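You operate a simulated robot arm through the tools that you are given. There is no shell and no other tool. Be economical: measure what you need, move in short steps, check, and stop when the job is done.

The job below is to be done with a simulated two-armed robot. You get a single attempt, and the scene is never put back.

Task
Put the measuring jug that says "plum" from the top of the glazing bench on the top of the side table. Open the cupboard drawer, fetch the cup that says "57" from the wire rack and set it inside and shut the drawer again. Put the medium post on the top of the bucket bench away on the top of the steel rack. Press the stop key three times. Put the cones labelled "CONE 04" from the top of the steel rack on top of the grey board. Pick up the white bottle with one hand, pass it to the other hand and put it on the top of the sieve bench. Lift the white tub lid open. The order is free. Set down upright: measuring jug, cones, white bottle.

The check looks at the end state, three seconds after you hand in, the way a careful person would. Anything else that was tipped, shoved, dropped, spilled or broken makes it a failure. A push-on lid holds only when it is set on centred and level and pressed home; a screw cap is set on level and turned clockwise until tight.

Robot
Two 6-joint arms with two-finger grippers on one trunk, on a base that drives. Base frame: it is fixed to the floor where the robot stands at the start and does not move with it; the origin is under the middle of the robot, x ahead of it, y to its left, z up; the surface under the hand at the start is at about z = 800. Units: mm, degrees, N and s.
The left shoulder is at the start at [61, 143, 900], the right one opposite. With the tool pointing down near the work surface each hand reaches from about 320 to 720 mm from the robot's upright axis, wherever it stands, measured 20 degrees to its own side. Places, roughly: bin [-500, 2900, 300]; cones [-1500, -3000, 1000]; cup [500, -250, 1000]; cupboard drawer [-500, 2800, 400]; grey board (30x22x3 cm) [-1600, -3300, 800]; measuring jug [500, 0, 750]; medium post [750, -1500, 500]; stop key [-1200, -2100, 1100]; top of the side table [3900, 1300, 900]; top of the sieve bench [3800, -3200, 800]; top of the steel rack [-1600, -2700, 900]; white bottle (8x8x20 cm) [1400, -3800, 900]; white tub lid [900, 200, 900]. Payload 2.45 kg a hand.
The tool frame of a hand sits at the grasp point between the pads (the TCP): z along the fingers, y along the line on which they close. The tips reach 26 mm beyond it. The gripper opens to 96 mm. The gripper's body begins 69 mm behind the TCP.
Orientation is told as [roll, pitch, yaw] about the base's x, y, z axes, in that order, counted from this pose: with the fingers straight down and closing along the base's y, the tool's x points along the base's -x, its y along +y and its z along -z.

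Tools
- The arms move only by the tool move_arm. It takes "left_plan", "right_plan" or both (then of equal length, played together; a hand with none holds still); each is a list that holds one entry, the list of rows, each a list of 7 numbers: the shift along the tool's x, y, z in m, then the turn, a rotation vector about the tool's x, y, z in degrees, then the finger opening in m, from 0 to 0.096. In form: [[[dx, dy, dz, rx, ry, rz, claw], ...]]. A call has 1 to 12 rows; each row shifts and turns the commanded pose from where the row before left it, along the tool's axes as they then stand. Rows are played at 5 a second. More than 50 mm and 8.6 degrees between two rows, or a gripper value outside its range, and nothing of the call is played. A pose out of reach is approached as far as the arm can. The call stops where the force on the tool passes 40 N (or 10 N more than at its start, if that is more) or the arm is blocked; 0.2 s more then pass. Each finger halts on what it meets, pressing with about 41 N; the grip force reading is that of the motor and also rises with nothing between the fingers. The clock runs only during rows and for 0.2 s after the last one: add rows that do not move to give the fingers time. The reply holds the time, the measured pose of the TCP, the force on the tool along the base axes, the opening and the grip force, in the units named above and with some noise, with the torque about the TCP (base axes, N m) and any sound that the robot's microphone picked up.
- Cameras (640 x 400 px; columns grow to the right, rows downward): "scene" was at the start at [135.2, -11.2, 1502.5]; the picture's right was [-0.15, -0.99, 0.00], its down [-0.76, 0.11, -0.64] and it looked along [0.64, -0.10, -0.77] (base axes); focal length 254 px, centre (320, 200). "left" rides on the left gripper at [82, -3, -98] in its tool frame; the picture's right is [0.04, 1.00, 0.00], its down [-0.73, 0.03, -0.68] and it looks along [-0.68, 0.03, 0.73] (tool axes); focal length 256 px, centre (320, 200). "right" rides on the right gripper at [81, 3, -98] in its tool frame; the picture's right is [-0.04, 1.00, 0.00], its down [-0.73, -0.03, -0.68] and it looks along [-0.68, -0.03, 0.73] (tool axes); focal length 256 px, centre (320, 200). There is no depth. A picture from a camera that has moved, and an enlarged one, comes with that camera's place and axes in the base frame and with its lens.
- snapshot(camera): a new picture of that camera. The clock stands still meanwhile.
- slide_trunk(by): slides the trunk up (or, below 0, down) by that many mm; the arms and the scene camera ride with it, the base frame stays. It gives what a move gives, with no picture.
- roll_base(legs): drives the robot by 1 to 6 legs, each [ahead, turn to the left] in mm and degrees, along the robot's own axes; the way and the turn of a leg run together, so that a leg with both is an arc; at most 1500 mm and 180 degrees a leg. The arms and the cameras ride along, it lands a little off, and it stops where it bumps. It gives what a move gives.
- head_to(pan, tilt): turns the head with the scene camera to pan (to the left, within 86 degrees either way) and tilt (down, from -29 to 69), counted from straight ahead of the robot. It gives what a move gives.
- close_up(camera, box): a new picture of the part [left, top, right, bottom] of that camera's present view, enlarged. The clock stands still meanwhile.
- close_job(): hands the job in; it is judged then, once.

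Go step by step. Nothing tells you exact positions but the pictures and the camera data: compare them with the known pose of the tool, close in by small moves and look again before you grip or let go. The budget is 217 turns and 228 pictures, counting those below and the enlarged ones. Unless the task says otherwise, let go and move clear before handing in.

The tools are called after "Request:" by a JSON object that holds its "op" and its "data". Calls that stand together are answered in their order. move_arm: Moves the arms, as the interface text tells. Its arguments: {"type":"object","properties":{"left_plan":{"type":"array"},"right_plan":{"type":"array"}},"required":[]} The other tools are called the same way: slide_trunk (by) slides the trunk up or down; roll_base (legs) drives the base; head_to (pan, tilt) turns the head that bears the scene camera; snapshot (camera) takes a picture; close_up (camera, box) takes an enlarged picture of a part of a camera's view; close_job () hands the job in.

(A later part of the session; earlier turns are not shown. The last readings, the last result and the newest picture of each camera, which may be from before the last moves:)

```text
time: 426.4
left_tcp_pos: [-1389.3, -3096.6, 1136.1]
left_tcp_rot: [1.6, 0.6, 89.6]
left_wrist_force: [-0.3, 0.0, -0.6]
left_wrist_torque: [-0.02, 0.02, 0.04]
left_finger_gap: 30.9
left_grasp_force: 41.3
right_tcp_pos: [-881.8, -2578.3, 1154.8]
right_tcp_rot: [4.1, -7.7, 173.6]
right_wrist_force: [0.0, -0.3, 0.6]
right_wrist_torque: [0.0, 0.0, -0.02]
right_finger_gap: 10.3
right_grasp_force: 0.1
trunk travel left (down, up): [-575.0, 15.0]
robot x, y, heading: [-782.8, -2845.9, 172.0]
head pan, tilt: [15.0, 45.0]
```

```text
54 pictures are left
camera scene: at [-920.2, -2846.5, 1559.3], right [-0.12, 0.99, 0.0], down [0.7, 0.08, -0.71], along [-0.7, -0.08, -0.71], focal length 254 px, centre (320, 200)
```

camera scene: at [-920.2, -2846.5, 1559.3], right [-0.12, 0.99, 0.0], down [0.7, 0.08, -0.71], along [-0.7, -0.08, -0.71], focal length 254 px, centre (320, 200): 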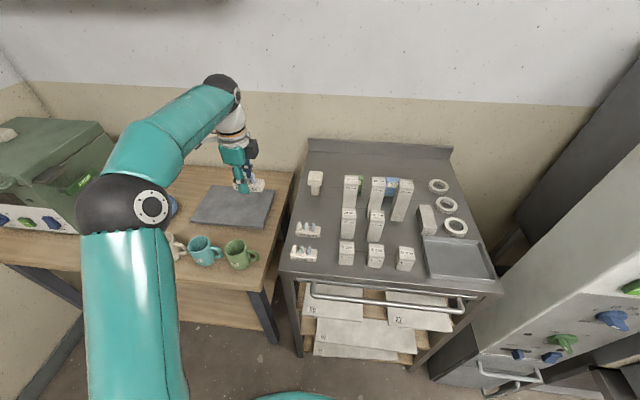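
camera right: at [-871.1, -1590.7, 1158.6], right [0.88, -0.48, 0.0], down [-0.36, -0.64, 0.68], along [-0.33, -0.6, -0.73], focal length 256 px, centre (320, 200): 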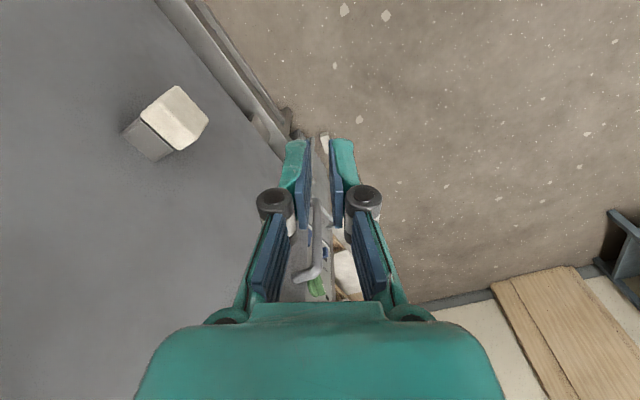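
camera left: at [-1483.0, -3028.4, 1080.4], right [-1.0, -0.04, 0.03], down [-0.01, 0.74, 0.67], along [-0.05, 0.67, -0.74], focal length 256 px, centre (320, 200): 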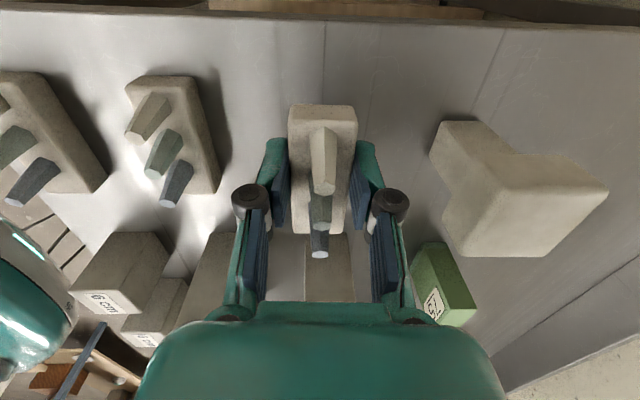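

The grey board spans x −1472…−1680, y −3112…−3380. I drive ahead 150 mm and move the pack over its right part.

Request:
{"op": "roll_base", "data": {"legs": [[150, 0]]}}

Request:
{"op": "move_arm", "data": {"left_plan": [[[0.02, 0.002, 0.03, 0, 0, 0, 0.015], [0.035, 0.002, 0.03, 0, 0, 0, 0.015], [0.035, 0.002, 0.03, 0, 0, 0, 0.015], [0.02, 0, 0.02, 0, 0, 0, 0.015], [0, 0, 0, 0, 0, 0, 0.015]]]}}

Request:
{"op": "snapshot", "data": {"camera": "scene"}}

Request:
{"op": "snapshot", "data": {"camera": "left"}}

```text
time: 427.7
left_tcp_pos: [-1541.4, -3075.4, 1132.6]
left_tcp_rot: [1.4, 0.6, 89.6]
left_wrist_force: [-0.3, 0.2, -1.6]
left_wrist_torque: [-0.06, -0.06, 0.03]
left_finger_gap: 31.1
left_grasp_force: 41.2
right_tcp_pos: [-1034.5, -2556.4, 1155.4]
right_tcp_rot: [4.2, -7.7, 173.6]
right_wrist_force: [0.3, 0.8, -0.2]
right_wrist_torque: [-0.03, -0.03, 0.01]
right_finger_gap: 10.1
right_grasp_force: 0.0
trunk travel left (down, up): [-575.0, 15.0]
robot x, y, heading: [-930.7, -2823.9, 171.9]
head pan, tilt: [15.0, 45.0]
```

```text
time: 428.9
left_tcp_pos: [-1548.8, -3187.2, 1025.5]
left_tcp_rot: [1.4, 0.5, 89.4]
left_wrist_force: [-0.7, -0.8, -1.4]
left_wrist_torque: [0.0, 0.01, 0.01]
left_finger_gap: 31.2
left_grasp_force: 40.6
right_tcp_pos: [-1033.0, -2554.9, 1155.9]
right_tcp_rot: [4.3, -7.7, 173.7]
right_wrist_force: [-0.5, 0.4, 0.0]
right_wrist_torque: [-0.03, 0.0, 0.0]
right_finger_gap: 10.1
right_grasp_force: 0.0
trunk travel left (down, up): [-575.0, 15.0]
robot x, y, heading: [-930.1, -2825.6, 171.5]
head pan, tilt: [15.0, 45.0]
```

```text
53 pictures are left
camera scene: at [-1070.1, -2824.8, 1559.3], right [-0.12, 0.99, 0.0], down [0.7, 0.08, -0.71], along [-0.7, -0.08, -0.71], focal length 254 px, centre (320, 200)
```

scene: 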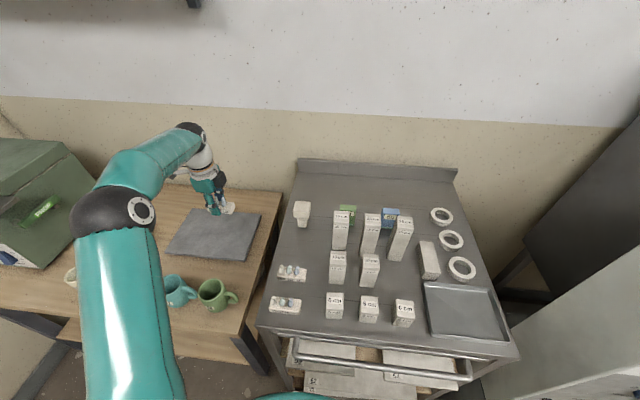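

```text
52 pictures are left
camera left: at [-1544.0, -3266.8, 1124.2], right [-1.0, -0.03, 0.03], down [-0.01, 0.74, 0.67], along [-0.04, 0.67, -0.74], focal length 256 px, centre (320, 200)
```

left: 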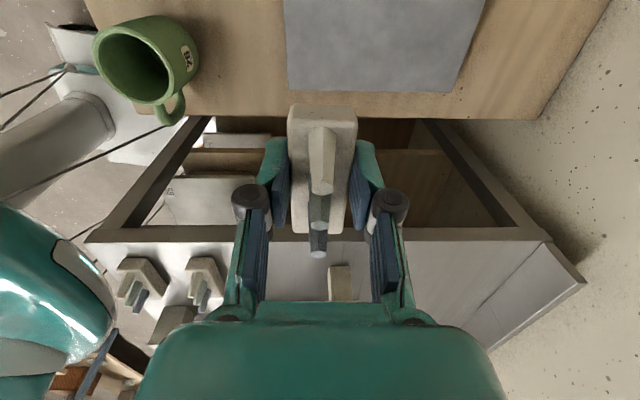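

Triangulation puts the board top at z≈763, corner (−1514,−3142). I lower the trunk a little and place at about (−1560,−3212).

Request:
{"op": "slide_trunk", "data": {"by": -80}}

Request:
{"op": "move_arm", "data": {"left_plan": [[[0.025, 0.011, 0.02, 0, 0, 0, 0.015], [0, 0, 0.03, 0, 0, 0, 0.015], [0, 0, 0.03, 0, 0, 0, 0.015], [0, 0, 0.03, 0, 0, 0, 0.015], [0, 0, 0, 0, 0, 0, 0.015]]]}}

Request:
{"op": "snapshot", "data": {"camera": "left"}}

Request:
{"op": "close_up", "data": {"camera": "scene", "box": [120, 150, 320, 290]}}

```text
time: 430.1
left_tcp_pos: [-1548.9, -3187.1, 946.0]
left_tcp_rot: [1.4, 0.7, 89.6]
left_wrist_force: [0.3, 0.3, -1.1]
left_wrist_torque: [0.01, 0.03, 0.04]
left_finger_gap: 31.2
left_grasp_force: 40.6
right_tcp_pos: [-1032.7, -2555.6, 1075.2]
right_tcp_rot: [4.2, -7.7, 173.6]
right_wrist_force: [0.0, -0.7, 0.8]
right_wrist_torque: [0.01, 0.0, -0.01]
right_finger_gap: 10.1
right_grasp_force: 0.0
trunk travel left (down, up): [-495.0, 95.0]
robot x, y, heading: [-927.6, -2825.0, 171.7]
head pan, tilt: [15.0, 45.0]
```

```text
time: 431.3
left_tcp_pos: [-1563.8, -3212.4, 837.7]
left_tcp_rot: [1.6, 0.5, 89.5]
left_wrist_force: [-0.1, -0.4, -0.6]
left_wrist_torque: [-0.04, 0.0, -0.01]
left_finger_gap: 31.0
left_grasp_force: 40.8
right_tcp_pos: [-1032.6, -2556.0, 1076.8]
right_tcp_rot: [4.2, -7.7, 173.6]
right_wrist_force: [0.1, 0.7, 0.0]
right_wrist_torque: [0.02, 0.02, 0.03]
right_finger_gap: 9.9
right_grasp_force: 0.0
trunk travel left (down, up): [-495.0, 95.0]
robot x, y, heading: [-929.8, -2824.3, 171.4]
head pan, tilt: [15.0, 45.0]
```

```text
51 pictures are left
camera left: at [-1559.2, -3292.5, 935.1], right [-1.0, -0.03, 0.03], down [-0.01, 0.74, 0.67], along [-0.04, 0.67, -0.74], focal length 256 px, centre (320, 200)
```

left: 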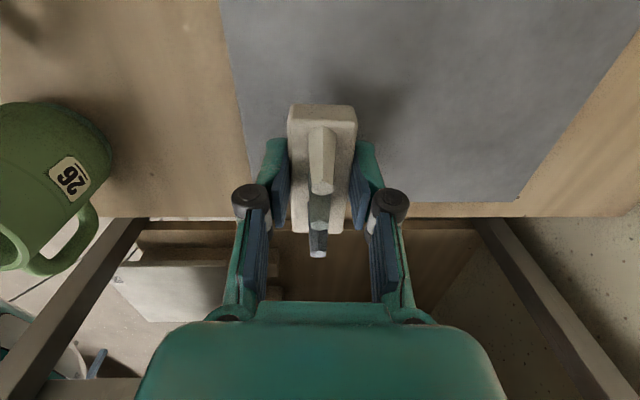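

```text
2.86 times, centred on (220, 220) of scene
camera zoom: at [-1070.3, -2824.9, 1479.3], right [-0.12, 0.99, 0.0], down [0.7, 0.08, -0.71], along [-0.7, -0.08, -0.71], focal length 725 px, centre (606, 143)
```

zoom: 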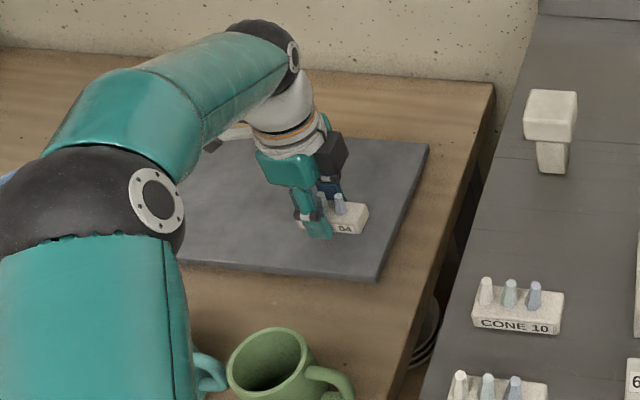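

Well over the board. Lower to contact.

Request:
{"op": "move_arm", "data": {"left_plan": [[[0, 0, 0.015, 0, 0, 0, 0.015], [0, 0, 0.015, 0, 0, 0, 0.015], [0, 0, 0.006, 0, 0, 0, 0.015], [0, 0, 0, 0, 0, 0, 0.015]]]}}

Request:
{"op": "move_arm", "data": {"left_plan": [[[0, 0, 0.005, 0, 0, 0, 0.015], [0, 0, 0.004, 0, 0, 0, 0.015], [0, 0, 0, 0, 0, 0, 0.015]]]}}

Request:
{"op": "move_arm", "data": {"left_plan": [[[0, 0, 0.005, 0, 0, 0, 0.015], [0, 0, 0, 0, 0, 0, 0.015]]]}}

```text
time: 432.3
left_tcp_pos: [-1564.0, -3212.6, 804.8]
left_tcp_rot: [2.0, 0.9, 89.5]
left_wrist_force: [0.3, 1.4, 28.5]
left_wrist_torque: [0.63, -0.56, -0.05]
left_finger_gap: 31.1
left_grasp_force: 41.1
right_tcp_pos: [-1030.1, -2554.9, 1076.5]
right_tcp_rot: [4.4, -7.8, 173.6]
right_wrist_force: [-0.4, -0.3, 0.4]
right_wrist_torque: [0.01, 0.03, -0.01]
right_finger_gap: 9.9
right_grasp_force: 0.1
trunk travel left (down, up): [-495.0, 95.0]
robot x, y, heading: [-929.4, -2824.2, 172.0]
head pan, tilt: [15.0, 45.0]
```

```text
time: 432.7
left_tcp_pos: [-1565.0, -3213.0, 806.6]
left_tcp_rot: [2.1, 0.8, 89.6]
left_wrist_force: [7.7, 2.2, 16.6]
left_wrist_torque: [0.44, -0.59, -0.1]
left_finger_gap: 31.0
left_grasp_force: 41.5
right_tcp_pos: [-1030.2, -2554.4, 1076.2]
right_tcp_rot: [4.3, -7.6, 173.6]
right_wrist_force: [0.0, 0.0, -0.4]
right_wrist_torque: [-0.01, 0.0, -0.03]
right_finger_gap: 9.7
right_grasp_force: 0.2
trunk travel left (down, up): [-495.0, 95.0]
robot x, y, heading: [-924.8, -2825.3, 171.9]
head pan, tilt: [15.0, 45.0]
stopped in row 1 (left hand): the force on the tool passed its limit at 42 N (the readings are from after the stop); the commanded pose is now the measured one
```

```text
time: 433.2
left_tcp_pos: [-1567.0, -3214.3, 807.2]
left_tcp_rot: [2.7, 0.8, 89.7]
left_wrist_force: [8.3, 2.0, 17.8]
left_wrist_torque: [0.48, -0.62, -0.13]
left_finger_gap: 31.2
left_grasp_force: 41.0
right_tcp_pos: [-1030.4, -2555.7, 1075.8]
right_tcp_rot: [4.3, -7.7, 173.5]
right_wrist_force: [0.2, 0.2, 0.5]
right_wrist_torque: [-0.01, 0.02, 0.0]
right_finger_gap: 10.0
right_grasp_force: 0.2
trunk travel left (down, up): [-495.0, 95.0]
robot x, y, heading: [-928.4, -2823.6, 172.0]
head pan, tilt: [15.0, 45.0]
stopped in row 2 (left hand): the force on the tool passed its limit at 42 N (the readings are from after the stop); the commanded pose is now the measured one
```

Contact is firm. Release and rise, then check.

Request:
{"op": "move_arm", "data": {"left_plan": [[[0, 0, -0.002, 0, 0, 0, 0.03], [0, 0, 0, 0, 0, 0, 0.04], [0, 0, 0, 0, 0, 0, 0.055], [0, 0, 0, 0, 0, 0, 0.06], [0, 0, -0.03, 0, 0, 0, 0.06], [0, 0, -0.04, 0, 0, 0, 0.06], [0, 0, -0.04, 0, 0, 0, 0.06], [0, 0, -0.045, 0, 0, 0, 0.06], [0, 0, -0.045, 0, 0, 0, 0.06]]]}}

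Request:
{"op": "slide_trunk", "data": {"by": 80}}

Request:
{"op": "snapshot", "data": {"camera": "left"}}

```text
time: 435.2
left_tcp_pos: [-1560.0, -3211.1, 1005.6]
left_tcp_rot: [2.3, 0.8, 89.6]
left_wrist_force: [0.1, -1.4, 0.7]
left_wrist_torque: [0.0, -0.01, -0.02]
left_finger_gap: 60.2
left_grasp_force: 0.0
right_tcp_pos: [-1031.4, -2555.0, 1076.0]
right_tcp_rot: [4.3, -7.7, 173.6]
right_wrist_force: [-0.7, -0.1, 0.2]
right_wrist_torque: [0.03, 0.01, -0.01]
right_finger_gap: 10.2
right_grasp_force: 0.1
trunk travel left (down, up): [-495.0, 95.0]
robot x, y, heading: [-926.4, -2825.0, 172.0]
head pan, tilt: [15.0, 45.0]
```

```text
time: 436.4
left_tcp_pos: [-1561.0, -3212.2, 1084.8]
left_tcp_rot: [2.4, 0.7, 89.6]
left_wrist_force: [0.0, 0.9, 0.3]
left_wrist_torque: [0.01, 0.0, 0.02]
left_finger_gap: 60.1
left_grasp_force: 0.1
right_tcp_pos: [-1031.6, -2555.9, 1156.9]
right_tcp_rot: [4.3, -7.7, 173.6]
right_wrist_force: [-0.7, -0.3, -0.8]
right_wrist_torque: [-0.01, 0.03, -0.02]
right_finger_gap: 9.9
right_grasp_force: 0.1
trunk travel left (down, up): [-575.0, 15.0]
robot x, y, heading: [-930.7, -2821.0, 171.9]
head pan, tilt: [15.0, 45.0]
```

```text
49 pictures are left
camera left: at [-1554.1, -3291.7, 1182.9], right [-1.0, -0.03, 0.04], down [0.0, 0.74, 0.67], along [-0.05, 0.67, -0.74], focal length 256 px, centre (320, 200)
```

left: 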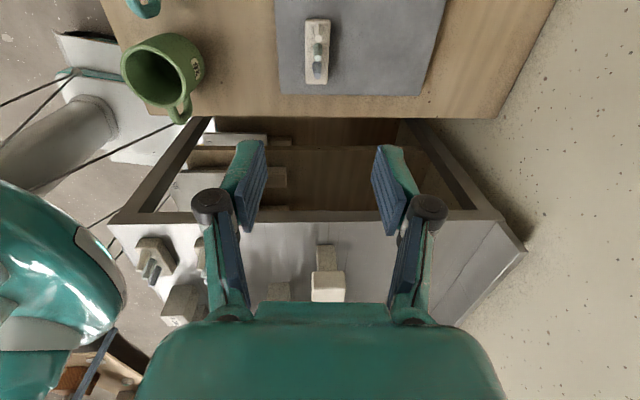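

The CONE 04 pack stands on the grey board. Now the white bottle: I restore the hands and back out.

Request:
{"op": "move_arm", "data": {"left_plan": [[[0, 0, -0.01, 0, 0, -8.2, 0.06], [0, 0, -0.01, 0, 0, -8.2, 0.06], [0, 0, -0.01, 0, 0, -8.2, 0.08], [0, 0, 0, 0, 0, -8.2, 0.08], [0, 0, 0, 0, 0, -8.2, 0.08], [0, 0, 0, 0, 0, -8.2, 0.08], [0, 0, 0, 0, 0, -8.2, 0.08], [0, 0, 0, 0, 0, -8.2, 0.08], [0, 0, 0, 0, 0, -8.2, 0.08], [0, 0, 0, 0, 0, -8.2, 0.08]]]}}

Request:
{"op": "roll_base", "data": {"legs": [[-550, 0]]}}

Request:
{"op": "move_arm", "data": {"left_plan": [[[0.04, -0.01, 0, 0, 0, 0, 0.08], [0.04, -0.01, 0, 0, 0, 0, 0.08], [0.04, -0.01, 0, 0, 0, 0, 0.08], [0.03, 0, 0, 0, 0, 0, 0.08]]], "right_plan": [[[-0.04, 0, 0, 0, 4, 0, 0.08], [-0.04, 0, 0, 0, 3.7, 0, 0.08], [-0.04, 0, 0, 4.2, 0, 0, 0.08], [-0.04, 0, 0, 0, 0, 0, 0.08]]]}}

Request:
{"op": "roll_base", "data": {"legs": [[0, 65]]}}

Request:
{"op": "roll_base", "data": {"legs": [[0, 65]]}}

Request:
{"op": "head_to", "data": {"pan": 0, "tilt": 25}}

Request:
{"op": "snapshot", "data": {"camera": "scene"}}

```text
time: 438.6
left_tcp_pos: [-1559.0, -3211.0, 1114.2]
left_tcp_rot: [1.2, -2.2, 171.8]
left_wrist_force: [-0.3, -0.3, 0.0]
left_wrist_torque: [0.01, 0.0, 0.01]
left_finger_gap: 80.1
left_grasp_force: 0.0
right_tcp_pos: [-1032.5, -2555.0, 1156.6]
right_tcp_rot: [4.2, -7.7, 173.6]
right_wrist_force: [-0.4, 1.3, -0.3]
right_wrist_torque: [0.05, 0.0, -0.02]
right_finger_gap: 9.8
right_grasp_force: 0.1
trunk travel left (down, up): [-575.0, 15.0]
robot x, y, heading: [-925.5, -2826.1, 171.9]
head pan, tilt: [15.0, 45.0]
```

```text
time: 441.8
left_tcp_pos: [-1010.5, -3290.1, 1114.6]
left_tcp_rot: [1.2, -2.2, 171.6]
left_wrist_force: [0.4, -0.3, 0.4]
left_wrist_torque: [-0.01, 0.02, -0.04]
left_finger_gap: 79.7
left_grasp_force: 0.0
right_tcp_pos: [-484.6, -2635.3, 1156.8]
right_tcp_rot: [4.2, -7.7, 173.6]
right_wrist_force: [0.8, -0.3, 0.1]
right_wrist_torque: [0.01, 0.04, -0.01]
right_finger_gap: 10.0
right_grasp_force: 0.1
trunk travel left (down, up): [-575.0, 15.0]
robot x, y, heading: [-379.1, -2901.5, 172.1]
head pan, tilt: [15.0, 45.0]
```

```text
time: 442.8
left_tcp_pos: [-860.4, -3282.9, 1107.3]
left_tcp_rot: [1.2, -2.2, 171.6]
left_wrist_force: [-1.1, 0.0, -0.5]
left_wrist_torque: [-0.03, -0.04, 0.01]
left_finger_gap: 80.2
left_grasp_force: 0.1
right_tcp_pos: [-645.4, -2615.9, 1164.6]
right_tcp_rot: [0.0, 0.1, 174.3]
right_wrist_force: [0.1, 1.2, -0.5]
right_wrist_torque: [-0.02, -0.04, -0.02]
right_finger_gap: 80.0
right_grasp_force: 0.1
trunk travel left (down, up): [-575.0, 15.0]
robot x, y, heading: [-383.4, -2902.7, 171.8]
head pan, tilt: [15.0, 45.0]
```

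```text
time: 446.4
left_tcp_pos: [-240.8, -3499.5, 1108.8]
left_tcp_rot: [1.1, -2.1, -123.5]
left_wrist_force: [-0.1, -0.2, 0.6]
left_wrist_torque: [0.02, -0.02, 0.0]
left_finger_gap: 80.0
left_grasp_force: 0.1
right_tcp_pos: [-751.7, -3022.1, 1165.1]
right_tcp_rot: [0.0, 0.1, -120.9]
right_wrist_force: [0.2, -0.1, 0.1]
right_wrist_torque: [0.01, 0.01, -0.04]
right_finger_gap: 80.2
right_grasp_force: 0.1
trunk travel left (down, up): [-575.0, 15.0]
robot x, y, heading: [-411.2, -2886.8, -123.5]
head pan, tilt: [15.0, 45.0]
```

```text
time: 450.1
left_tcp_pos: [217.3, -2986.0, 1107.3]
left_tcp_rot: [1.2, -2.2, -58.1]
left_wrist_force: [1.1, 0.5, 0.2]
left_wrist_torque: [0.05, -0.04, 0.01]
left_finger_gap: 79.9
left_grasp_force: 0.1
right_tcp_pos: [-429.5, -3251.8, 1165.7]
right_tcp_rot: [-0.1, 0.0, -55.5]
right_wrist_force: [0.7, -0.9, -0.4]
right_wrist_torque: [0.01, 0.01, 0.01]
right_finger_gap: 79.9
right_grasp_force: 0.0
trunk travel left (down, up): [-575.0, 15.0]
robot x, y, heading: [-440.3, -2902.3, -58.3]
head pan, tilt: [15.0, 45.0]
```

```text
time: 450.9
left_tcp_pos: [214.0, -2986.0, 1109.8]
left_tcp_rot: [1.2, -2.4, -58.1]
left_wrist_force: [-2.5, -0.2, 0.1]
left_wrist_torque: [0.0, 0.01, -0.01]
left_finger_gap: 80.2
left_grasp_force: 0.0
right_tcp_pos: [-432.8, -3252.0, 1166.1]
right_tcp_rot: [0.1, 0.0, -55.5]
right_wrist_force: [-0.6, 0.0, 0.0]
right_wrist_torque: [0.02, -0.06, -0.03]
right_finger_gap: 80.1
right_grasp_force: 0.0
trunk travel left (down, up): [-575.0, 15.0]
robot x, y, heading: [-437.4, -2901.2, -58.4]
head pan, tilt: [0.0, 25.0]
```

```text
48 pictures are left
camera scene: at [-364.5, -3032.3, 1589.8], right [-0.85, -0.53, 0.0], down [-0.22, 0.36, -0.91], along [0.48, -0.77, -0.42], focal length 254 px, centre (320, 200)
```

scene: 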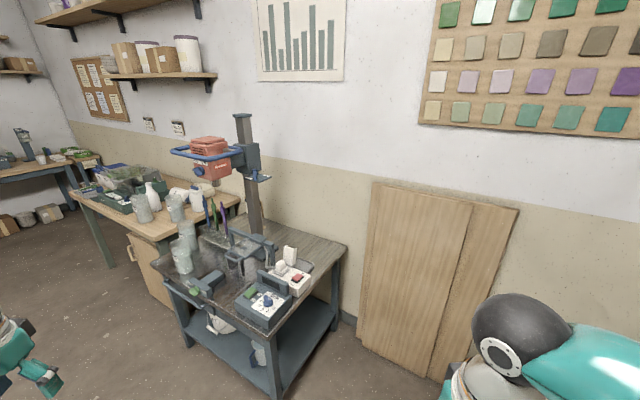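

The bench with bottles is beyond the drill stand. I turn east and drive.

Request:
{"op": "roll_base", "data": {"legs": [[0, 54]]}}

Request:
{"op": "roll_base", "data": {"legs": [[1400, 0]]}}

Request:
{"op": "head_to", "data": {"pan": -40, "tilt": 25}}

Request:
{"op": "snapshot", "data": {"camera": "scene"}}

```text
time: 454.0
left_tcp_pos: [16.6, -2419.2, 1108.8]
left_tcp_rot: [1.2, -2.2, -3.9]
left_wrist_force: [0.7, 0.0, 0.1]
left_wrist_torque: [-0.01, 0.0, 0.02]
left_finger_gap: 80.0
left_grasp_force: 0.0
right_tcp_pos: [-149.1, -3097.6, 1166.1]
right_tcp_rot: [0.0, 0.1, -1.4]
right_wrist_force: [0.0, -0.8, 0.3]
right_wrist_torque: [0.0, -0.01, -0.02]
right_finger_gap: 80.0
right_grasp_force: 0.1
trunk travel left (down, up): [-575.0, 15.0]
robot x, y, heading: [-441.6, -2934.6, -4.8]
head pan, tilt: [0.0, 25.0]
```

```text
time: 461.1
left_tcp_pos: [1414.7, -2537.3, 1109.3]
left_tcp_rot: [1.2, -2.2, -4.2]
left_wrist_force: [-0.1, -0.4, -0.6]
left_wrist_torque: [0.04, 0.0, 0.03]
left_finger_gap: 79.9
left_grasp_force: 0.1
right_tcp_pos: [1246.4, -3216.5, 1167.0]
right_tcp_rot: [0.0, 0.0, -1.6]
right_wrist_force: [0.0, -0.5, 0.2]
right_wrist_torque: [0.03, -0.01, -0.01]
right_finger_gap: 79.9
right_grasp_force: 0.1
trunk travel left (down, up): [-575.0, 15.0]
robot x, y, heading: [954.1, -3048.5, -5.0]
head pan, tilt: [0.0, 25.0]
```

```text
time: 462.1
left_tcp_pos: [1414.2, -2538.2, 1109.7]
left_tcp_rot: [1.2, -2.3, -4.2]
left_wrist_force: [0.8, 0.0, 0.2]
left_wrist_torque: [0.0, -0.05, -0.02]
left_finger_gap: 80.2
left_grasp_force: 0.1
right_tcp_pos: [1246.7, -3216.3, 1165.9]
right_tcp_rot: [0.0, -0.1, -1.7]
right_wrist_force: [1.4, 0.1, -0.4]
right_wrist_torque: [0.04, 0.02, -0.04]
right_finger_gap: 80.1
right_grasp_force: 0.0
trunk travel left (down, up): [-575.0, 15.0]
robot x, y, heading: [959.7, -3052.4, -5.0]
head pan, tilt: [-40.0, 25.0]
```

```text
47 pictures are left
camera scene: at [1079.6, -3119.5, 1589.9], right [-0.71, -0.71, 0.0], down [-0.3, 0.3, -0.91], along [0.64, -0.64, -0.42], focal length 254 px, centre (320, 200)
```

scene: 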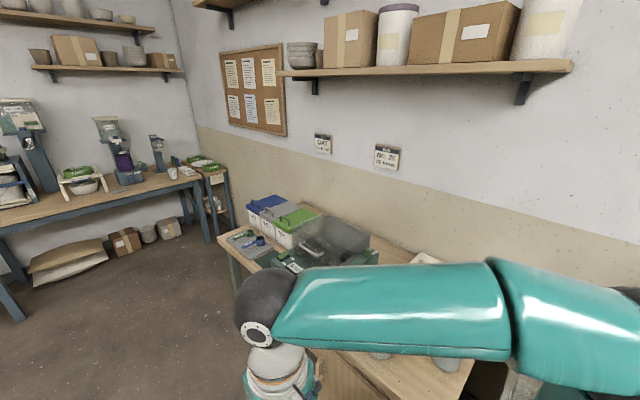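

I turn to face the bench (south).

Request:
{"op": "roll_base", "data": {"legs": [[0, -60]]}}

Request:
{"op": "roll_base", "data": {"legs": [[0, -25]]}}

Request:
{"op": "head_to", "data": {"pan": 10, "tilt": 35}}

Request:
{"op": "snapshot", "data": {"camera": "scene"}}

```text
time: 465.5
left_tcp_pos: [1629.0, -3195.1, 1109.9]
left_tcp_rot: [1.2, -2.1, -64.3]
left_wrist_force: [0.0, 0.7, -1.0]
left_wrist_torque: [0.01, 0.01, 0.02]
left_finger_gap: 79.9
left_grasp_force: 0.0
right_tcp_pos: [958.6, -3386.8, 1166.8]
right_tcp_rot: [0.1, 0.0, -61.8]
right_wrist_force: [-0.2, 0.2, -0.2]
right_wrist_torque: [0.01, -0.02, 0.0]
right_finger_gap: 80.0
right_grasp_force: 0.0
trunk travel left (down, up): [-575.0, 15.0]
robot x, y, heading: [988.1, -3040.5, -65.1]
head pan, tilt: [-40.0, 25.0]
```

```text
time: 467.4
left_tcp_pos: [1501.4, -3452.2, 1110.1]
left_tcp_rot: [1.2, -2.4, -89.3]
left_wrist_force: [0.7, -0.2, -0.6]
left_wrist_torque: [-0.02, 0.0, 0.05]
left_finger_gap: 79.8
left_grasp_force: 0.1
right_tcp_pos: [812.8, -3343.0, 1167.4]
right_tcp_rot: [-0.1, 0.0, -86.7]
right_wrist_force: [-0.3, -0.6, 0.4]
right_wrist_torque: [0.02, -0.03, 0.01]
right_finger_gap: 79.9
right_grasp_force: 0.1
trunk travel left (down, up): [-575.0, 15.0]
robot x, y, heading: [994.3, -3041.2, -89.7]
head pan, tilt: [-40.0, 25.0]
```

```text
time: 468.5
left_tcp_pos: [1502.9, -3452.2, 1108.6]
left_tcp_rot: [1.3, -2.4, -89.3]
left_wrist_force: [0.4, -0.4, 0.9]
left_wrist_torque: [0.02, 0.0, 0.01]
left_finger_gap: 80.1
left_grasp_force: 0.3
right_tcp_pos: [812.8, -3342.8, 1167.4]
right_tcp_rot: [0.0, 0.0, -86.8]
right_wrist_force: [0.5, 0.8, -0.2]
right_wrist_torque: [-0.03, 0.0, 0.01]
right_finger_gap: 80.1
right_grasp_force: 0.1
trunk travel left (down, up): [-575.0, 15.0]
robot x, y, heading: [996.8, -3038.4, -89.7]
head pan, tilt: [10.0, 35.0]
```

```text
46 pictures are left
camera scene: at [1012.5, -3185.8, 1574.1], right [-0.98, -0.18, 0.0], down [-0.1, 0.56, -0.82], along [0.14, -0.81, -0.57], focal length 254 px, centre (320, 200)
```

scene: 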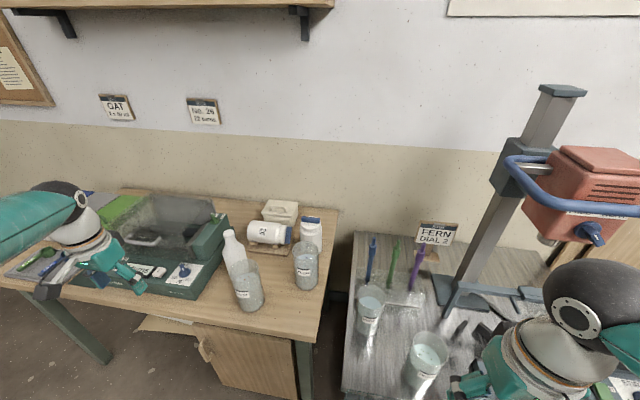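

The white bottle is at (235,255) behind a jar. Close-up.

Request:
{"op": "close_up", "data": {"camera": "scene", "box": [190, 185, 350, 325]}}

```text
2.86 times, centred on (270, 255) of scene
camera zoom: at [1012.5, -3185.8, 1574.1], right [-0.98, -0.18, 0.0], down [-0.1, 0.56, -0.82], along [0.14, -0.81, -0.57], focal length 725 px, centre (463, 43)
```

zoom: 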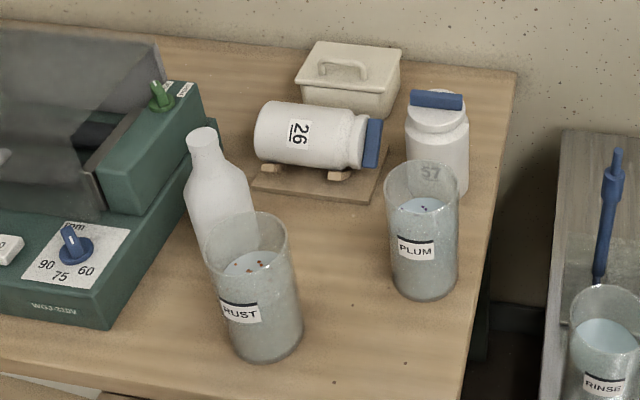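

The bottle (neck) is at about (1418,−3756), top z≈1000; the jar RUST stands in front-right of it. I'll grip the neck from above with the left hand. Shifting the base to about (1290,−3165).

Request:
{"op": "roll_base", "data": {"legs": [[0, 66]]}}

Request:
{"op": "roll_base", "data": {"legs": [[300, 0]]}}

Request:
{"op": "roll_base", "data": {"legs": [[0, -66]]}}

Request:
{"op": "head_to", "data": {"pan": 0, "tilt": 45}}

Request:
{"op": "snapshot", "data": {"camera": "scene"}}

```text
time: 472.2
left_tcp_pos: [1586.1, -2751.1, 1111.3]
left_tcp_rot: [1.2, -2.2, -23.6]
left_wrist_force: [-0.3, -0.1, 0.6]
left_wrist_torque: [0.03, 0.0, 0.03]
left_finger_gap: 80.2
left_grasp_force: 0.0
right_tcp_pos: [1201.2, -3334.7, 1166.9]
right_tcp_rot: [0.0, -0.1, -21.1]
right_wrist_force: [-0.8, 0.0, 0.4]
right_wrist_torque: [0.01, 0.03, 0.03]
right_finger_gap: 80.0
right_grasp_force: 0.0
trunk travel left (down, up): [-575.0, 15.0]
robot x, y, heading: [986.8, -3076.1, -24.5]
head pan, tilt: [10.0, 35.0]
```

```text
time: 474.2
left_tcp_pos: [1859.0, -2878.3, 1111.3]
left_tcp_rot: [1.2, -2.2, -23.8]
left_wrist_force: [0.1, -0.5, -0.4]
left_wrist_torque: [0.01, 0.0, -0.02]
left_finger_gap: 79.9
left_grasp_force: 0.1
right_tcp_pos: [1475.7, -3459.4, 1167.0]
right_tcp_rot: [0.1, 0.1, -21.2]
right_wrist_force: [0.4, 0.3, 0.8]
right_wrist_torque: [0.01, 0.02, 0.0]
right_finger_gap: 79.9
right_grasp_force: 0.0
trunk travel left (down, up): [-575.0, 15.0]
robot x, y, heading: [1260.1, -3195.8, -24.6]
head pan, tilt: [10.0, 35.0]
```

```text
time: 478.2
left_tcp_pos: [1794.7, -3612.6, 1114.0]
left_tcp_rot: [1.4, -2.4, -89.7]
left_wrist_force: [0.1, 0.3, 1.7]
left_wrist_torque: [0.0, -0.1, -0.06]
left_finger_gap: 80.0
left_grasp_force: 0.0
right_tcp_pos: [1106.3, -3498.9, 1169.0]
right_tcp_rot: [0.2, -0.1, -87.1]
right_wrist_force: [-1.0, 1.4, 0.5]
right_wrist_torque: [-0.04, -0.11, 0.0]
right_finger_gap: 79.8
right_grasp_force: 0.0
trunk travel left (down, up): [-575.0, 15.0]
robot x, y, heading: [1299.1, -3198.6, -90.1]
head pan, tilt: [10.0, 35.0]
stopped in leg 1: the robot was blocked; the commanded pose is now the measured one
```

```text
time: 479.0
left_tcp_pos: [1797.7, -3613.8, 1111.8]
left_tcp_rot: [1.2, -2.2, -89.7]
left_wrist_force: [0.3, 0.7, -0.1]
left_wrist_torque: [-0.01, 0.01, 0.0]
left_finger_gap: 79.8
left_grasp_force: 0.1
right_tcp_pos: [1108.4, -3500.9, 1169.7]
right_tcp_rot: [0.0, 0.0, -87.1]
right_wrist_force: [-0.8, 0.2, 0.0]
right_wrist_torque: [0.02, 0.02, -0.02]
right_finger_gap: 80.1
right_grasp_force: 0.0
trunk travel left (down, up): [-575.0, 15.0]
robot x, y, heading: [1299.0, -3197.8, -90.1]
head pan, tilt: [0.0, 45.0]
```

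```text
44 pictures are left
camera scene: at [1297.4, -3339.9, 1559.3], right [-1.0, 0.0, 0.0], down [0.0, 0.71, -0.71], along [0.0, -0.71, -0.71], focal length 254 px, centre (320, 200)
```

scene: 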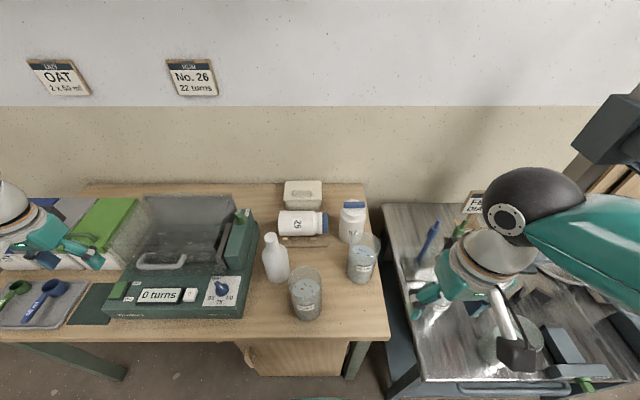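

The bottle stands at about (1452,−3803), top z≈945. I move the left hand above it.

Request:
{"op": "move_arm", "data": {"left_plan": [[[-0.021, -0.0383, 0.0, 1.2, 2.2, 0, 0.07], [-0.021, -0.0383, 0.0, 0, 0, 0, 0.07], [-0.021, -0.0383, 0.0, 0, 0, 0, 0.07], [-0.021, -0.0383, 0.0, 0, 0, 0, 0.07], [-0.021, -0.0383, 0.0, 0, 0, 0, 0.07], [-0.021, -0.0383, 0.01, 0, 0, 0, 0.07], [-0.021, -0.0383, 0.01, 0, 0, 0, 0.07], [-0.021, -0.0383, 0.01, 0, 0, 0, 0.07], [-0.021, -0.0383, 0.01, 0, 0, 0, 0.07], [0, 0, 0, 0, 0, 0, 0.07]]]}}

Request:
{"op": "snapshot", "data": {"camera": "left"}}

```text
time: 481.2
left_tcp_pos: [1454.3, -3803.5, 1073.8]
left_tcp_rot: [0.0, -0.1, -89.7]
left_wrist_force: [-0.8, 0.1, -0.8]
left_wrist_torque: [-0.01, 0.04, -0.02]
left_finger_gap: 69.8
left_grasp_force: 0.1
right_tcp_pos: [1110.0, -3500.0, 1169.8]
right_tcp_rot: [-0.1, -0.1, -87.2]
right_wrist_force: [-0.1, 0.6, 0.5]
right_wrist_torque: [0.0, 0.01, -0.03]
right_finger_gap: 79.8
right_grasp_force: 0.0
trunk travel left (down, up): [-575.0, 15.0]
robot x, y, heading: [1298.3, -3194.5, -89.8]
head pan, tilt: [0.0, 45.0]
```

```text
43 pictures are left
camera left: at [1449.8, -3722.6, 1170.9], right [1.0, 0.05, 0.0], down [0.03, -0.73, 0.68], along [0.03, -0.68, -0.73], focal length 256 px, centre (320, 200)
```

left: 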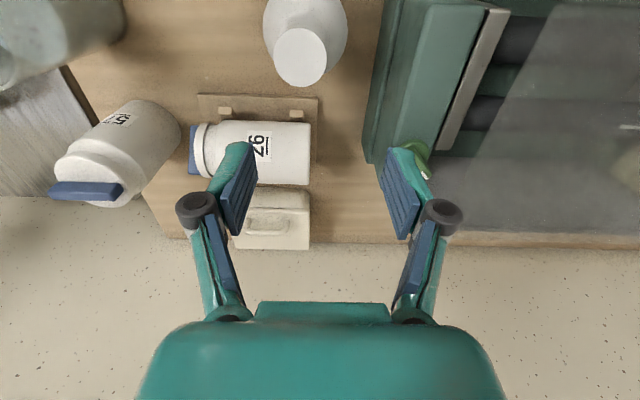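

Triangulated neck top: (1437,−3767,988). Adjust and lower partway.

Request:
{"op": "move_arm", "data": {"left_plan": [[[0.0365, -0.0165, 0.0, 0, 0, 0, 0.07], [0, 0, 0.03, 0, 0, 0, 0.07], [0, 0, 0.02, 0, 0, 0, 0.07], [0, 0, 0, 0, 0, 0, 0.07]]]}}

Request:
{"op": "snapshot", "data": {"camera": "left"}}

```text
time: 482.2
left_tcp_pos: [1437.5, -3769.5, 1022.2]
left_tcp_rot: [0.0, 0.0, -89.7]
left_wrist_force: [0.5, -0.3, 0.4]
left_wrist_torque: [0.01, 0.0, -0.01]
left_finger_gap: 69.9
left_grasp_force: 0.0
right_tcp_pos: [1108.5, -3500.5, 1168.9]
right_tcp_rot: [0.1, 0.1, -87.1]
right_wrist_force: [-0.7, -0.3, 0.0]
right_wrist_torque: [0.0, -0.03, 0.01]
right_finger_gap: 80.1
right_grasp_force: 0.0
trunk travel left (down, up): [-575.0, 15.0]
robot x, y, heading: [1298.0, -3197.4, -89.9]
head pan, tilt: [0.0, 45.0]
```

```text
42 pictures are left
camera left: at [1433.3, -3686.8, 1119.5], right [1.0, 0.05, 0.0], down [0.03, -0.73, 0.68], along [0.03, -0.68, -0.73], focal length 256 px, centre (320, 200)
```

left: 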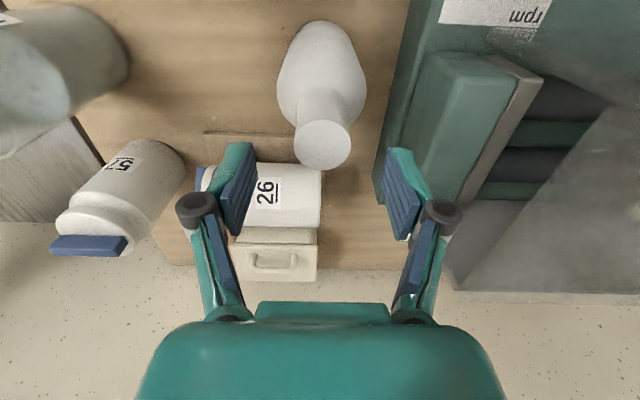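

Aligned with the neck. Lower and grip it, then lift.

Request:
{"op": "move_arm", "data": {"left_plan": [[[0.002, 0.0005, 0.02, 0, 0, 0, 0.07], [0, 0, 0.02, 0, 0, 0, 0.07], [0, 0, 0.007, 0, 0, 0, 0.07], [0, 0, 0, 0, 0, 0, 0.055], [0, 0, 0, 0, 0, 0, 0.04], [0, 0, 0, 0, 0, 0, 0.025], [0, 0, 0, 0, 0, 0, 0.015], [0, 0, 0, 0, 0, 0, 0.015]]]}}

Request:
{"op": "move_arm", "data": {"left_plan": [[[0, 0, -0.01, 0, 0, 0, 0.01], [0, 0, -0.02, 0, 0, 0, 0.01], [0, 0, -0.03, 0, 0, 0, 0.01], [0, 0, -0.03, 0, 0, 0, 0.01], [0, 0, 0, 0, 0, 0, 0.01]]]}}

Request:
{"op": "snapshot", "data": {"camera": "scene"}}

```text
time: 484.0
left_tcp_pos: [1437.8, -3766.8, 975.4]
left_tcp_rot: [0.0, 0.0, -89.7]
left_wrist_force: [-0.4, -0.3, 0.1]
left_wrist_torque: [-0.02, 0.0, 0.01]
left_finger_gap: 34.2
left_grasp_force: 41.3
right_tcp_pos: [1109.2, -3501.1, 1168.1]
right_tcp_rot: [0.1, 0.0, -87.1]
right_wrist_force: [0.0, 0.6, 0.5]
right_wrist_torque: [-0.01, 0.0, 0.01]
right_finger_gap: 80.0
right_grasp_force: 0.2
trunk travel left (down, up): [-575.0, 15.0]
robot x, y, heading: [1297.6, -3198.6, -89.9]
head pan, tilt: [0.0, 45.0]
```

```text
time: 485.2
left_tcp_pos: [1438.2, -3766.4, 1065.8]
left_tcp_rot: [0.0, 0.0, -89.7]
left_wrist_force: [1.0, -0.2, -1.9]
left_wrist_torque: [0.04, 0.01, 0.0]
left_finger_gap: 33.9
left_grasp_force: 40.4
right_tcp_pos: [1108.3, -3500.8, 1168.5]
right_tcp_rot: [0.0, 0.0, -87.0]
right_wrist_force: [0.7, 0.0, 0.9]
right_wrist_torque: [0.04, 0.01, 0.01]
right_finger_gap: 80.1
right_grasp_force: 0.1
trunk travel left (down, up): [-575.0, 15.0]
robot x, y, heading: [1302.5, -3196.3, -89.9]
head pan, tilt: [0.0, 45.0]
```

```text
41 pictures are left
camera scene: at [1297.0, -3340.4, 1559.2], right [-1.0, 0.0, 0.0], down [0.0, 0.71, -0.71], along [0.0, -0.71, -0.71], focal length 254 px, centre (320, 200)
```

scene: 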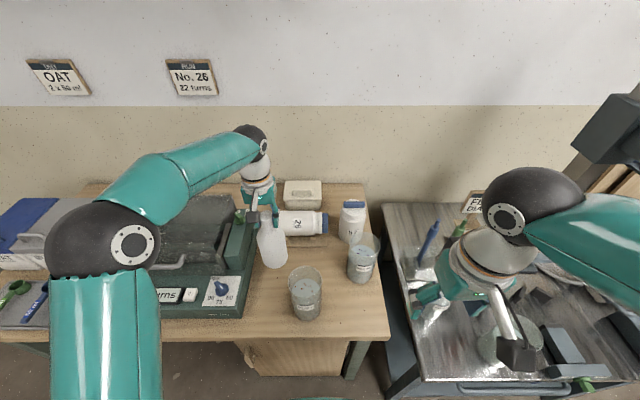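

The bottle is held. I lift it higher, back into free space, and prepare both hands for the handover.

Request:
{"op": "move_arm", "data": {"left_plan": [[[0, 0, -0.04, 0, 0, 0, 0.01], [0, 0, -0.04, 0, 0, 0, 0.01], [0, 0, 0, 0, 0, 0, 0.01]]]}}

Request:
{"op": "roll_base", "data": {"legs": [[-700, 0]]}}

Request:
{"op": "move_arm", "data": {"left_plan": [[[0, -0.034, 0, 0, 0, 0, 0.01], [0, -0.034, 0, 0, 0, 0, 0.01], [0, -0.034, 0, 0, 0, 0, 0.01], [0, -0.034, 0, 0, 0, 0, 0.01], [0, -0.034, 0, 0, 0, 0, 0.01], [0, 0, 0, 0, 0, 0, 0.01], [0, 0, 0, 0, 0, 0, 0.01], [0, 0, 0, 0, 0, 0, 0.01], [0, 0, 0, 0, 0, 0, 0.01], [0, 0, 0, 0, 0, 0, 0.01], [0, 0, 0, 0, 0, 0, 0.01], [0, 0, 0, 0, 0, 0, 0.01]]], "right_plan": [[[-0.04, 0, 0.03, 0, 0, 0, 0.096], [-0.04, 0, 0.03, 0, 0, 0, 0.096], [-0.04, 0, 0.03, 0, 0, 0, 0.096], [-0.04, 0, 0.03, 0, 0, 0, 0.096], [-0.02, 0, 0.0, 0, 0, 0, 0.096], [0, 0, 0, 0, -8.55, 0, 0.096], [0, 0, 0, 0, -8.55, 0, 0.096], [0, 0, 0, 0, -8.55, 0, 0.096], [0, 0, 0, 0, -8.55, 0, 0.096], [0, 0, 0, 0, -8.55, 0, 0.096], [0, 0, 0, 0, -8.55, 0, 0.096], [0, 0, 0, 0, -8.55, 0, 0.096]]]}}

Request:
{"op": "snapshot", "data": {"camera": "scene"}}

```text
time: 486.0
left_tcp_pos: [1438.2, -3767.9, 1145.9]
left_tcp_rot: [0.1, 0.0, -89.7]
left_wrist_force: [-0.6, -0.3, -0.9]
left_wrist_torque: [-0.02, 0.02, 0.0]
left_finger_gap: 34.2
left_grasp_force: 41.4
right_tcp_pos: [1109.0, -3501.6, 1168.6]
right_tcp_rot: [0.0, 0.2, -87.1]
right_wrist_force: [0.1, -0.7, -0.5]
right_wrist_torque: [0.02, 0.04, -0.01]
right_finger_gap: 79.9
right_grasp_force: 0.1
trunk travel left (down, up): [-575.0, 15.0]
robot x, y, heading: [1297.6, -3200.1, -89.7]
head pan, tilt: [0.0, 45.0]
```

```text
time: 489.9
left_tcp_pos: [1432.4, -3068.0, 1144.3]
left_tcp_rot: [0.0, 0.0, -90.3]
left_wrist_force: [0.2, 0.4, 0.3]
left_wrist_torque: [0.0, 0.01, 0.04]
left_finger_gap: 34.1
left_grasp_force: 40.9
right_tcp_pos: [1108.8, -2799.1, 1169.5]
right_tcp_rot: [0.0, 0.0, -87.7]
right_wrist_force: [0.2, 0.7, 0.4]
right_wrist_torque: [-0.03, 0.0, 0.04]
right_finger_gap: 80.2
right_grasp_force: 0.2
trunk travel left (down, up): [-575.0, 15.0]
robot x, y, heading: [1299.3, -2497.5, -90.6]
head pan, tilt: [0.0, 45.0]
```

```text
time: 492.4
left_tcp_pos: [1262.7, -3069.0, 1145.3]
left_tcp_rot: [-0.1, 0.0, -90.4]
left_wrist_force: [-0.9, -0.4, -0.8]
left_wrist_torque: [0.0, 0.01, 0.03]
left_finger_gap: 34.1
left_grasp_force: 40.9
right_tcp_pos: [1114.9, -2992.3, 1050.6]
right_tcp_rot: [0.2, -59.7, -87.9]
right_wrist_force: [0.3, -0.3, 0.8]
right_wrist_torque: [-0.01, -0.02, -0.02]
right_finger_gap: 95.8
right_grasp_force: 0.1
right hand out of reach, approached as far as the arm can: row 12
trunk travel left (down, up): [-575.0, 15.0]
robot x, y, heading: [1301.5, -2499.2, -90.5]
head pan, tilt: [0.0, 45.0]
```

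```text
40 pictures are left
camera scene: at [1297.7, -2642.1, 1559.1], right [-1.0, 0.01, 0.0], down [0.01, 0.71, -0.71], along [-0.01, -0.71, -0.71], focal length 254 px, centre (320, 200)
```

scene: 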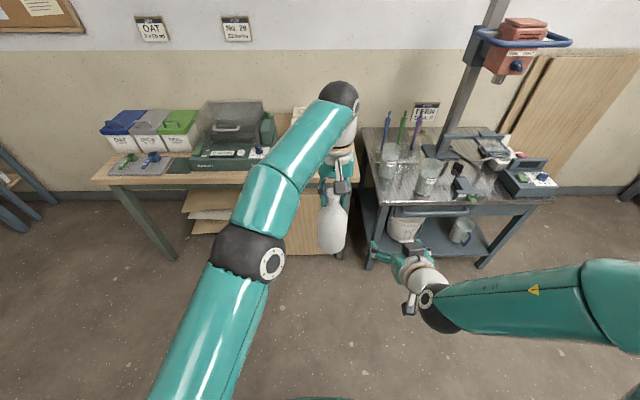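

Ready. I align the right hand behind the bottle's body.

Request:
{"op": "move_arm", "data": {"right_plan": [[[0.0047, 0.0363, 0.0019, 0, 0, 0, 0.096], [0.0047, 0.0363, 0.0019, 0, 0, 0, 0.096], [0.0047, 0.0363, 0.0019, 0, 0, 0, 0.096], [0.0047, 0.0363, 0.0019, 0, 0, 0, 0.096], [0, 0, 0, 0, 0, 0, 0.096]]]}}

Request:
{"op": "snapshot", "data": {"camera": "right"}}

Request:
{"op": "close_up", "data": {"camera": "scene", "box": [260, 80, 460, 300]}}

```text
time: 493.6
left_tcp_pos: [1262.3, -3067.3, 1146.1]
left_tcp_rot: [0.0, 0.0, -90.3]
left_wrist_force: [0.2, -0.4, -1.2]
left_wrist_torque: [0.0, -0.04, 0.02]
left_finger_gap: 33.9
left_grasp_force: 41.1
right_tcp_pos: [1259.1, -2981.3, 1032.6]
right_tcp_rot: [0.2, -59.7, -87.8]
right_wrist_force: [-0.3, -0.3, -0.3]
right_wrist_torque: [0.02, -0.01, -0.02]
right_finger_gap: 95.8
right_grasp_force: 0.0
trunk travel left (down, up): [-575.0, 15.0]
robot x, y, heading: [1302.1, -2499.8, -90.4]
head pan, tilt: [0.0, 45.0]
```

```text
39 pictures are left
camera right: at [1258.0, -2855.4, 1010.9], right [1.0, 0.02, 0.04], down [-0.04, 0.22, 0.98], along [0.01, -0.98, 0.22], focal length 256 px, centre (320, 200)
```

right: 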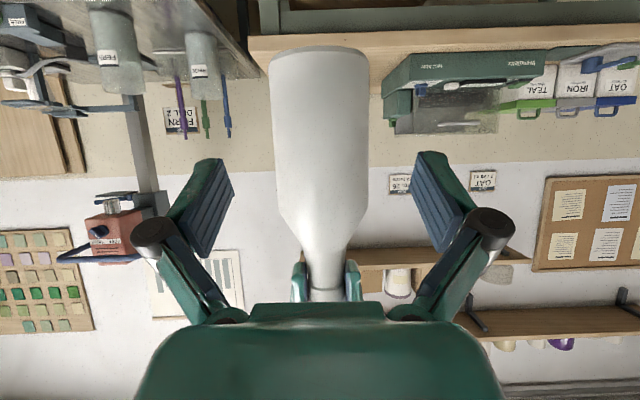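

```text
1.82 times, centred on (360, 190) of scene
camera zoom: at [1297.1, -2640.8, 1559.2], right [-1.0, 0.01, 0.0], down [0.01, 0.71, -0.71], along [-0.01, -0.71, -0.71], focal length 461 px, centre (247, 218)
```

zoom: 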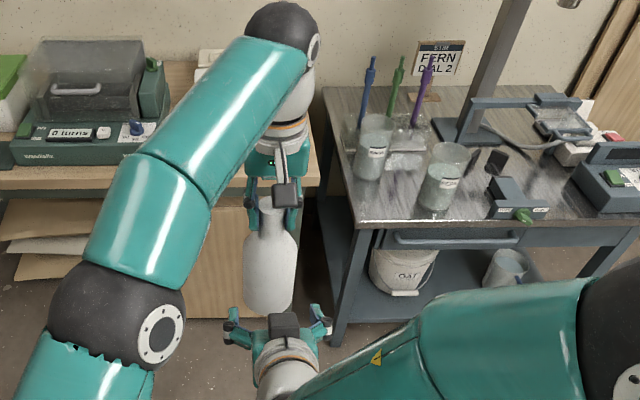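

The bottle body is centred between the open fingers. Move forward around it and close.

Request:
{"op": "move_arm", "data": {"right_plan": [[[-0.009, -0.0003, 0.0196, 0, 0, 0, 0.096], [-0.009, -0.0003, 0.0196, 0, 0, 0, 0.096], [-0.009, -0.0003, 0.0196, 0, 0, 0, 0.096], [-0.009, -0.0003, 0.0196, 0, 0, 0, 0.096], [0, 0, 0, 0, 0, 0, 0.096]]]}}

Request:
{"op": "snapshot", "data": {"camera": "right"}}

Request:
{"op": "move_arm", "data": {"right_plan": [[[0, 0, 0, 0, 0, 0, 0.085], [0, 0, 0, 0, 0, 0, 0.075], [0, 0, 0, 0, 0, 0, 0.065], [0, 0, 0, 0, 0, 0, 0.06], [0, 0, 0, 0, 0, 0, 0.06]]]}}

```text
time: 494.9
left_tcp_pos: [1264.8, -3068.3, 1145.1]
left_tcp_rot: [0.0, 0.0, -90.3]
left_wrist_force: [0.2, -0.6, -1.7]
left_wrist_torque: [0.02, -0.03, 0.0]
left_finger_gap: 34.0
left_grasp_force: 41.2
right_tcp_pos: [1262.5, -3066.7, 1023.3]
right_tcp_rot: [0.0, -59.6, -87.7]
right_wrist_force: [0.5, 0.2, 0.9]
right_wrist_torque: [0.0, 0.02, 0.02]
right_finger_gap: 96.1
right_grasp_force: 0.1
trunk travel left (down, up): [-575.0, 15.0]
robot x, y, heading: [1301.3, -2502.6, -90.5]
head pan, tilt: [0.0, 45.0]
```

```text
37 pictures are left
camera right: at [1261.2, -2941.4, 1002.7], right [1.0, 0.02, 0.03], down [-0.04, 0.22, 0.98], along [0.01, -0.98, 0.22], focal length 256 px, centre (320, 200)
```

right: 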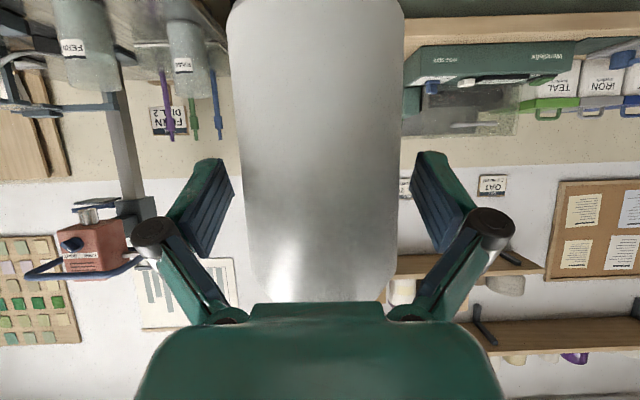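

```text
time: 496.1
left_tcp_pos: [1263.8, -3067.6, 1145.4]
left_tcp_rot: [0.0, 0.0, -90.3]
left_wrist_force: [-1.4, -2.8, -3.3]
left_wrist_torque: [-0.16, 0.01, -0.05]
left_finger_gap: 34.0
left_grasp_force: 41.5
right_tcp_pos: [1262.6, -3067.3, 1025.5]
right_tcp_rot: [0.0, -59.9, -87.7]
right_wrist_force: [1.1, 2.2, 1.3]
right_wrist_torque: [-0.14, 0.12, 0.05]
right_finger_gap: 76.7
right_grasp_force: 41.2
trunk travel left (down, up): [-575.0, 15.0]
robot x, y, heading: [1300.7, -2499.7, -90.7]
head pan, tilt: [0.0, 45.0]
```

Both hands hold it. Release with the left and rise clear.

Request:
{"op": "move_arm", "data": {"left_plan": [[[0, 0, 0, 0, 0, 0, 0.03], [0, 0, 0, 0, 0, 0, 0.045], [0, 0, 0, 0, 0, 0, 0.06], [0, 0, 0, 0, 0, 0, 0.065], [0, 0, -0.025, 0, 0, 0, 0.065], [0, 0, -0.03, 0, 0, 0, 0.065], [0, 0.04, 0, 0, 0, 0, 0.065], [0.01, 0.045, 0, 0, 0, 0, 0.065], [0.02, 0.045, 0, 0, 0, 0, 0.065], [0.03, 0.035, 0, 0, 0, 0, 0.065], [0.04, 0, 0, 0, 0, 0, 0.065], [0.04, 0, 0, 0, 0, 0, 0.065]]]}}

Request:
{"op": "snapshot", "data": {"camera": "scene"}}

```text
time: 498.6
left_tcp_pos: [1437.5, -2910.4, 1189.8]
left_tcp_rot: [0.0, 0.0, -90.3]
left_wrist_force: [0.2, 0.6, 0.2]
left_wrist_torque: [-0.03, -0.05, -0.02]
left_finger_gap: 65.2
left_grasp_force: 0.0
left hand out of reach, approached as far as the arm can: row 5, 6
right_tcp_pos: [1262.4, -3066.7, 1025.0]
right_tcp_rot: [0.0, -59.9, -87.7]
right_wrist_force: [-0.2, 0.0, 0.3]
right_wrist_torque: [-0.03, 0.0, -0.01]
right_finger_gap: 76.6
right_grasp_force: 41.0
trunk travel left (down, up): [-575.0, 15.0]
robot x, y, heading: [1299.4, -2498.2, -90.9]
head pan, tilt: [0.0, 45.0]
```

```text
36 pictures are left
camera scene: at [1298.3, -2639.1, 1559.4], right [-1.0, 0.01, 0.0], down [0.01, 0.71, -0.71], along [-0.01, -0.71, -0.71], focal length 254 px, centre (320, 200)
```

scene: 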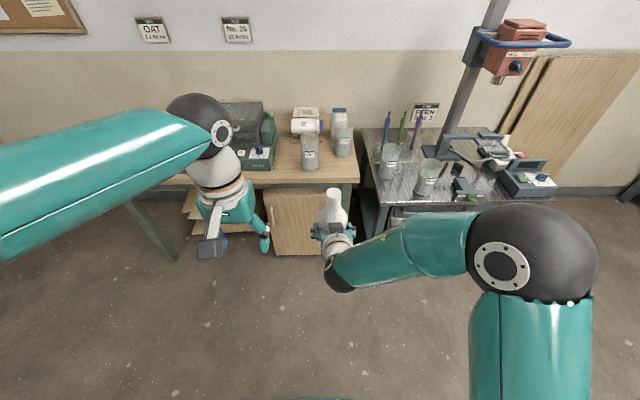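

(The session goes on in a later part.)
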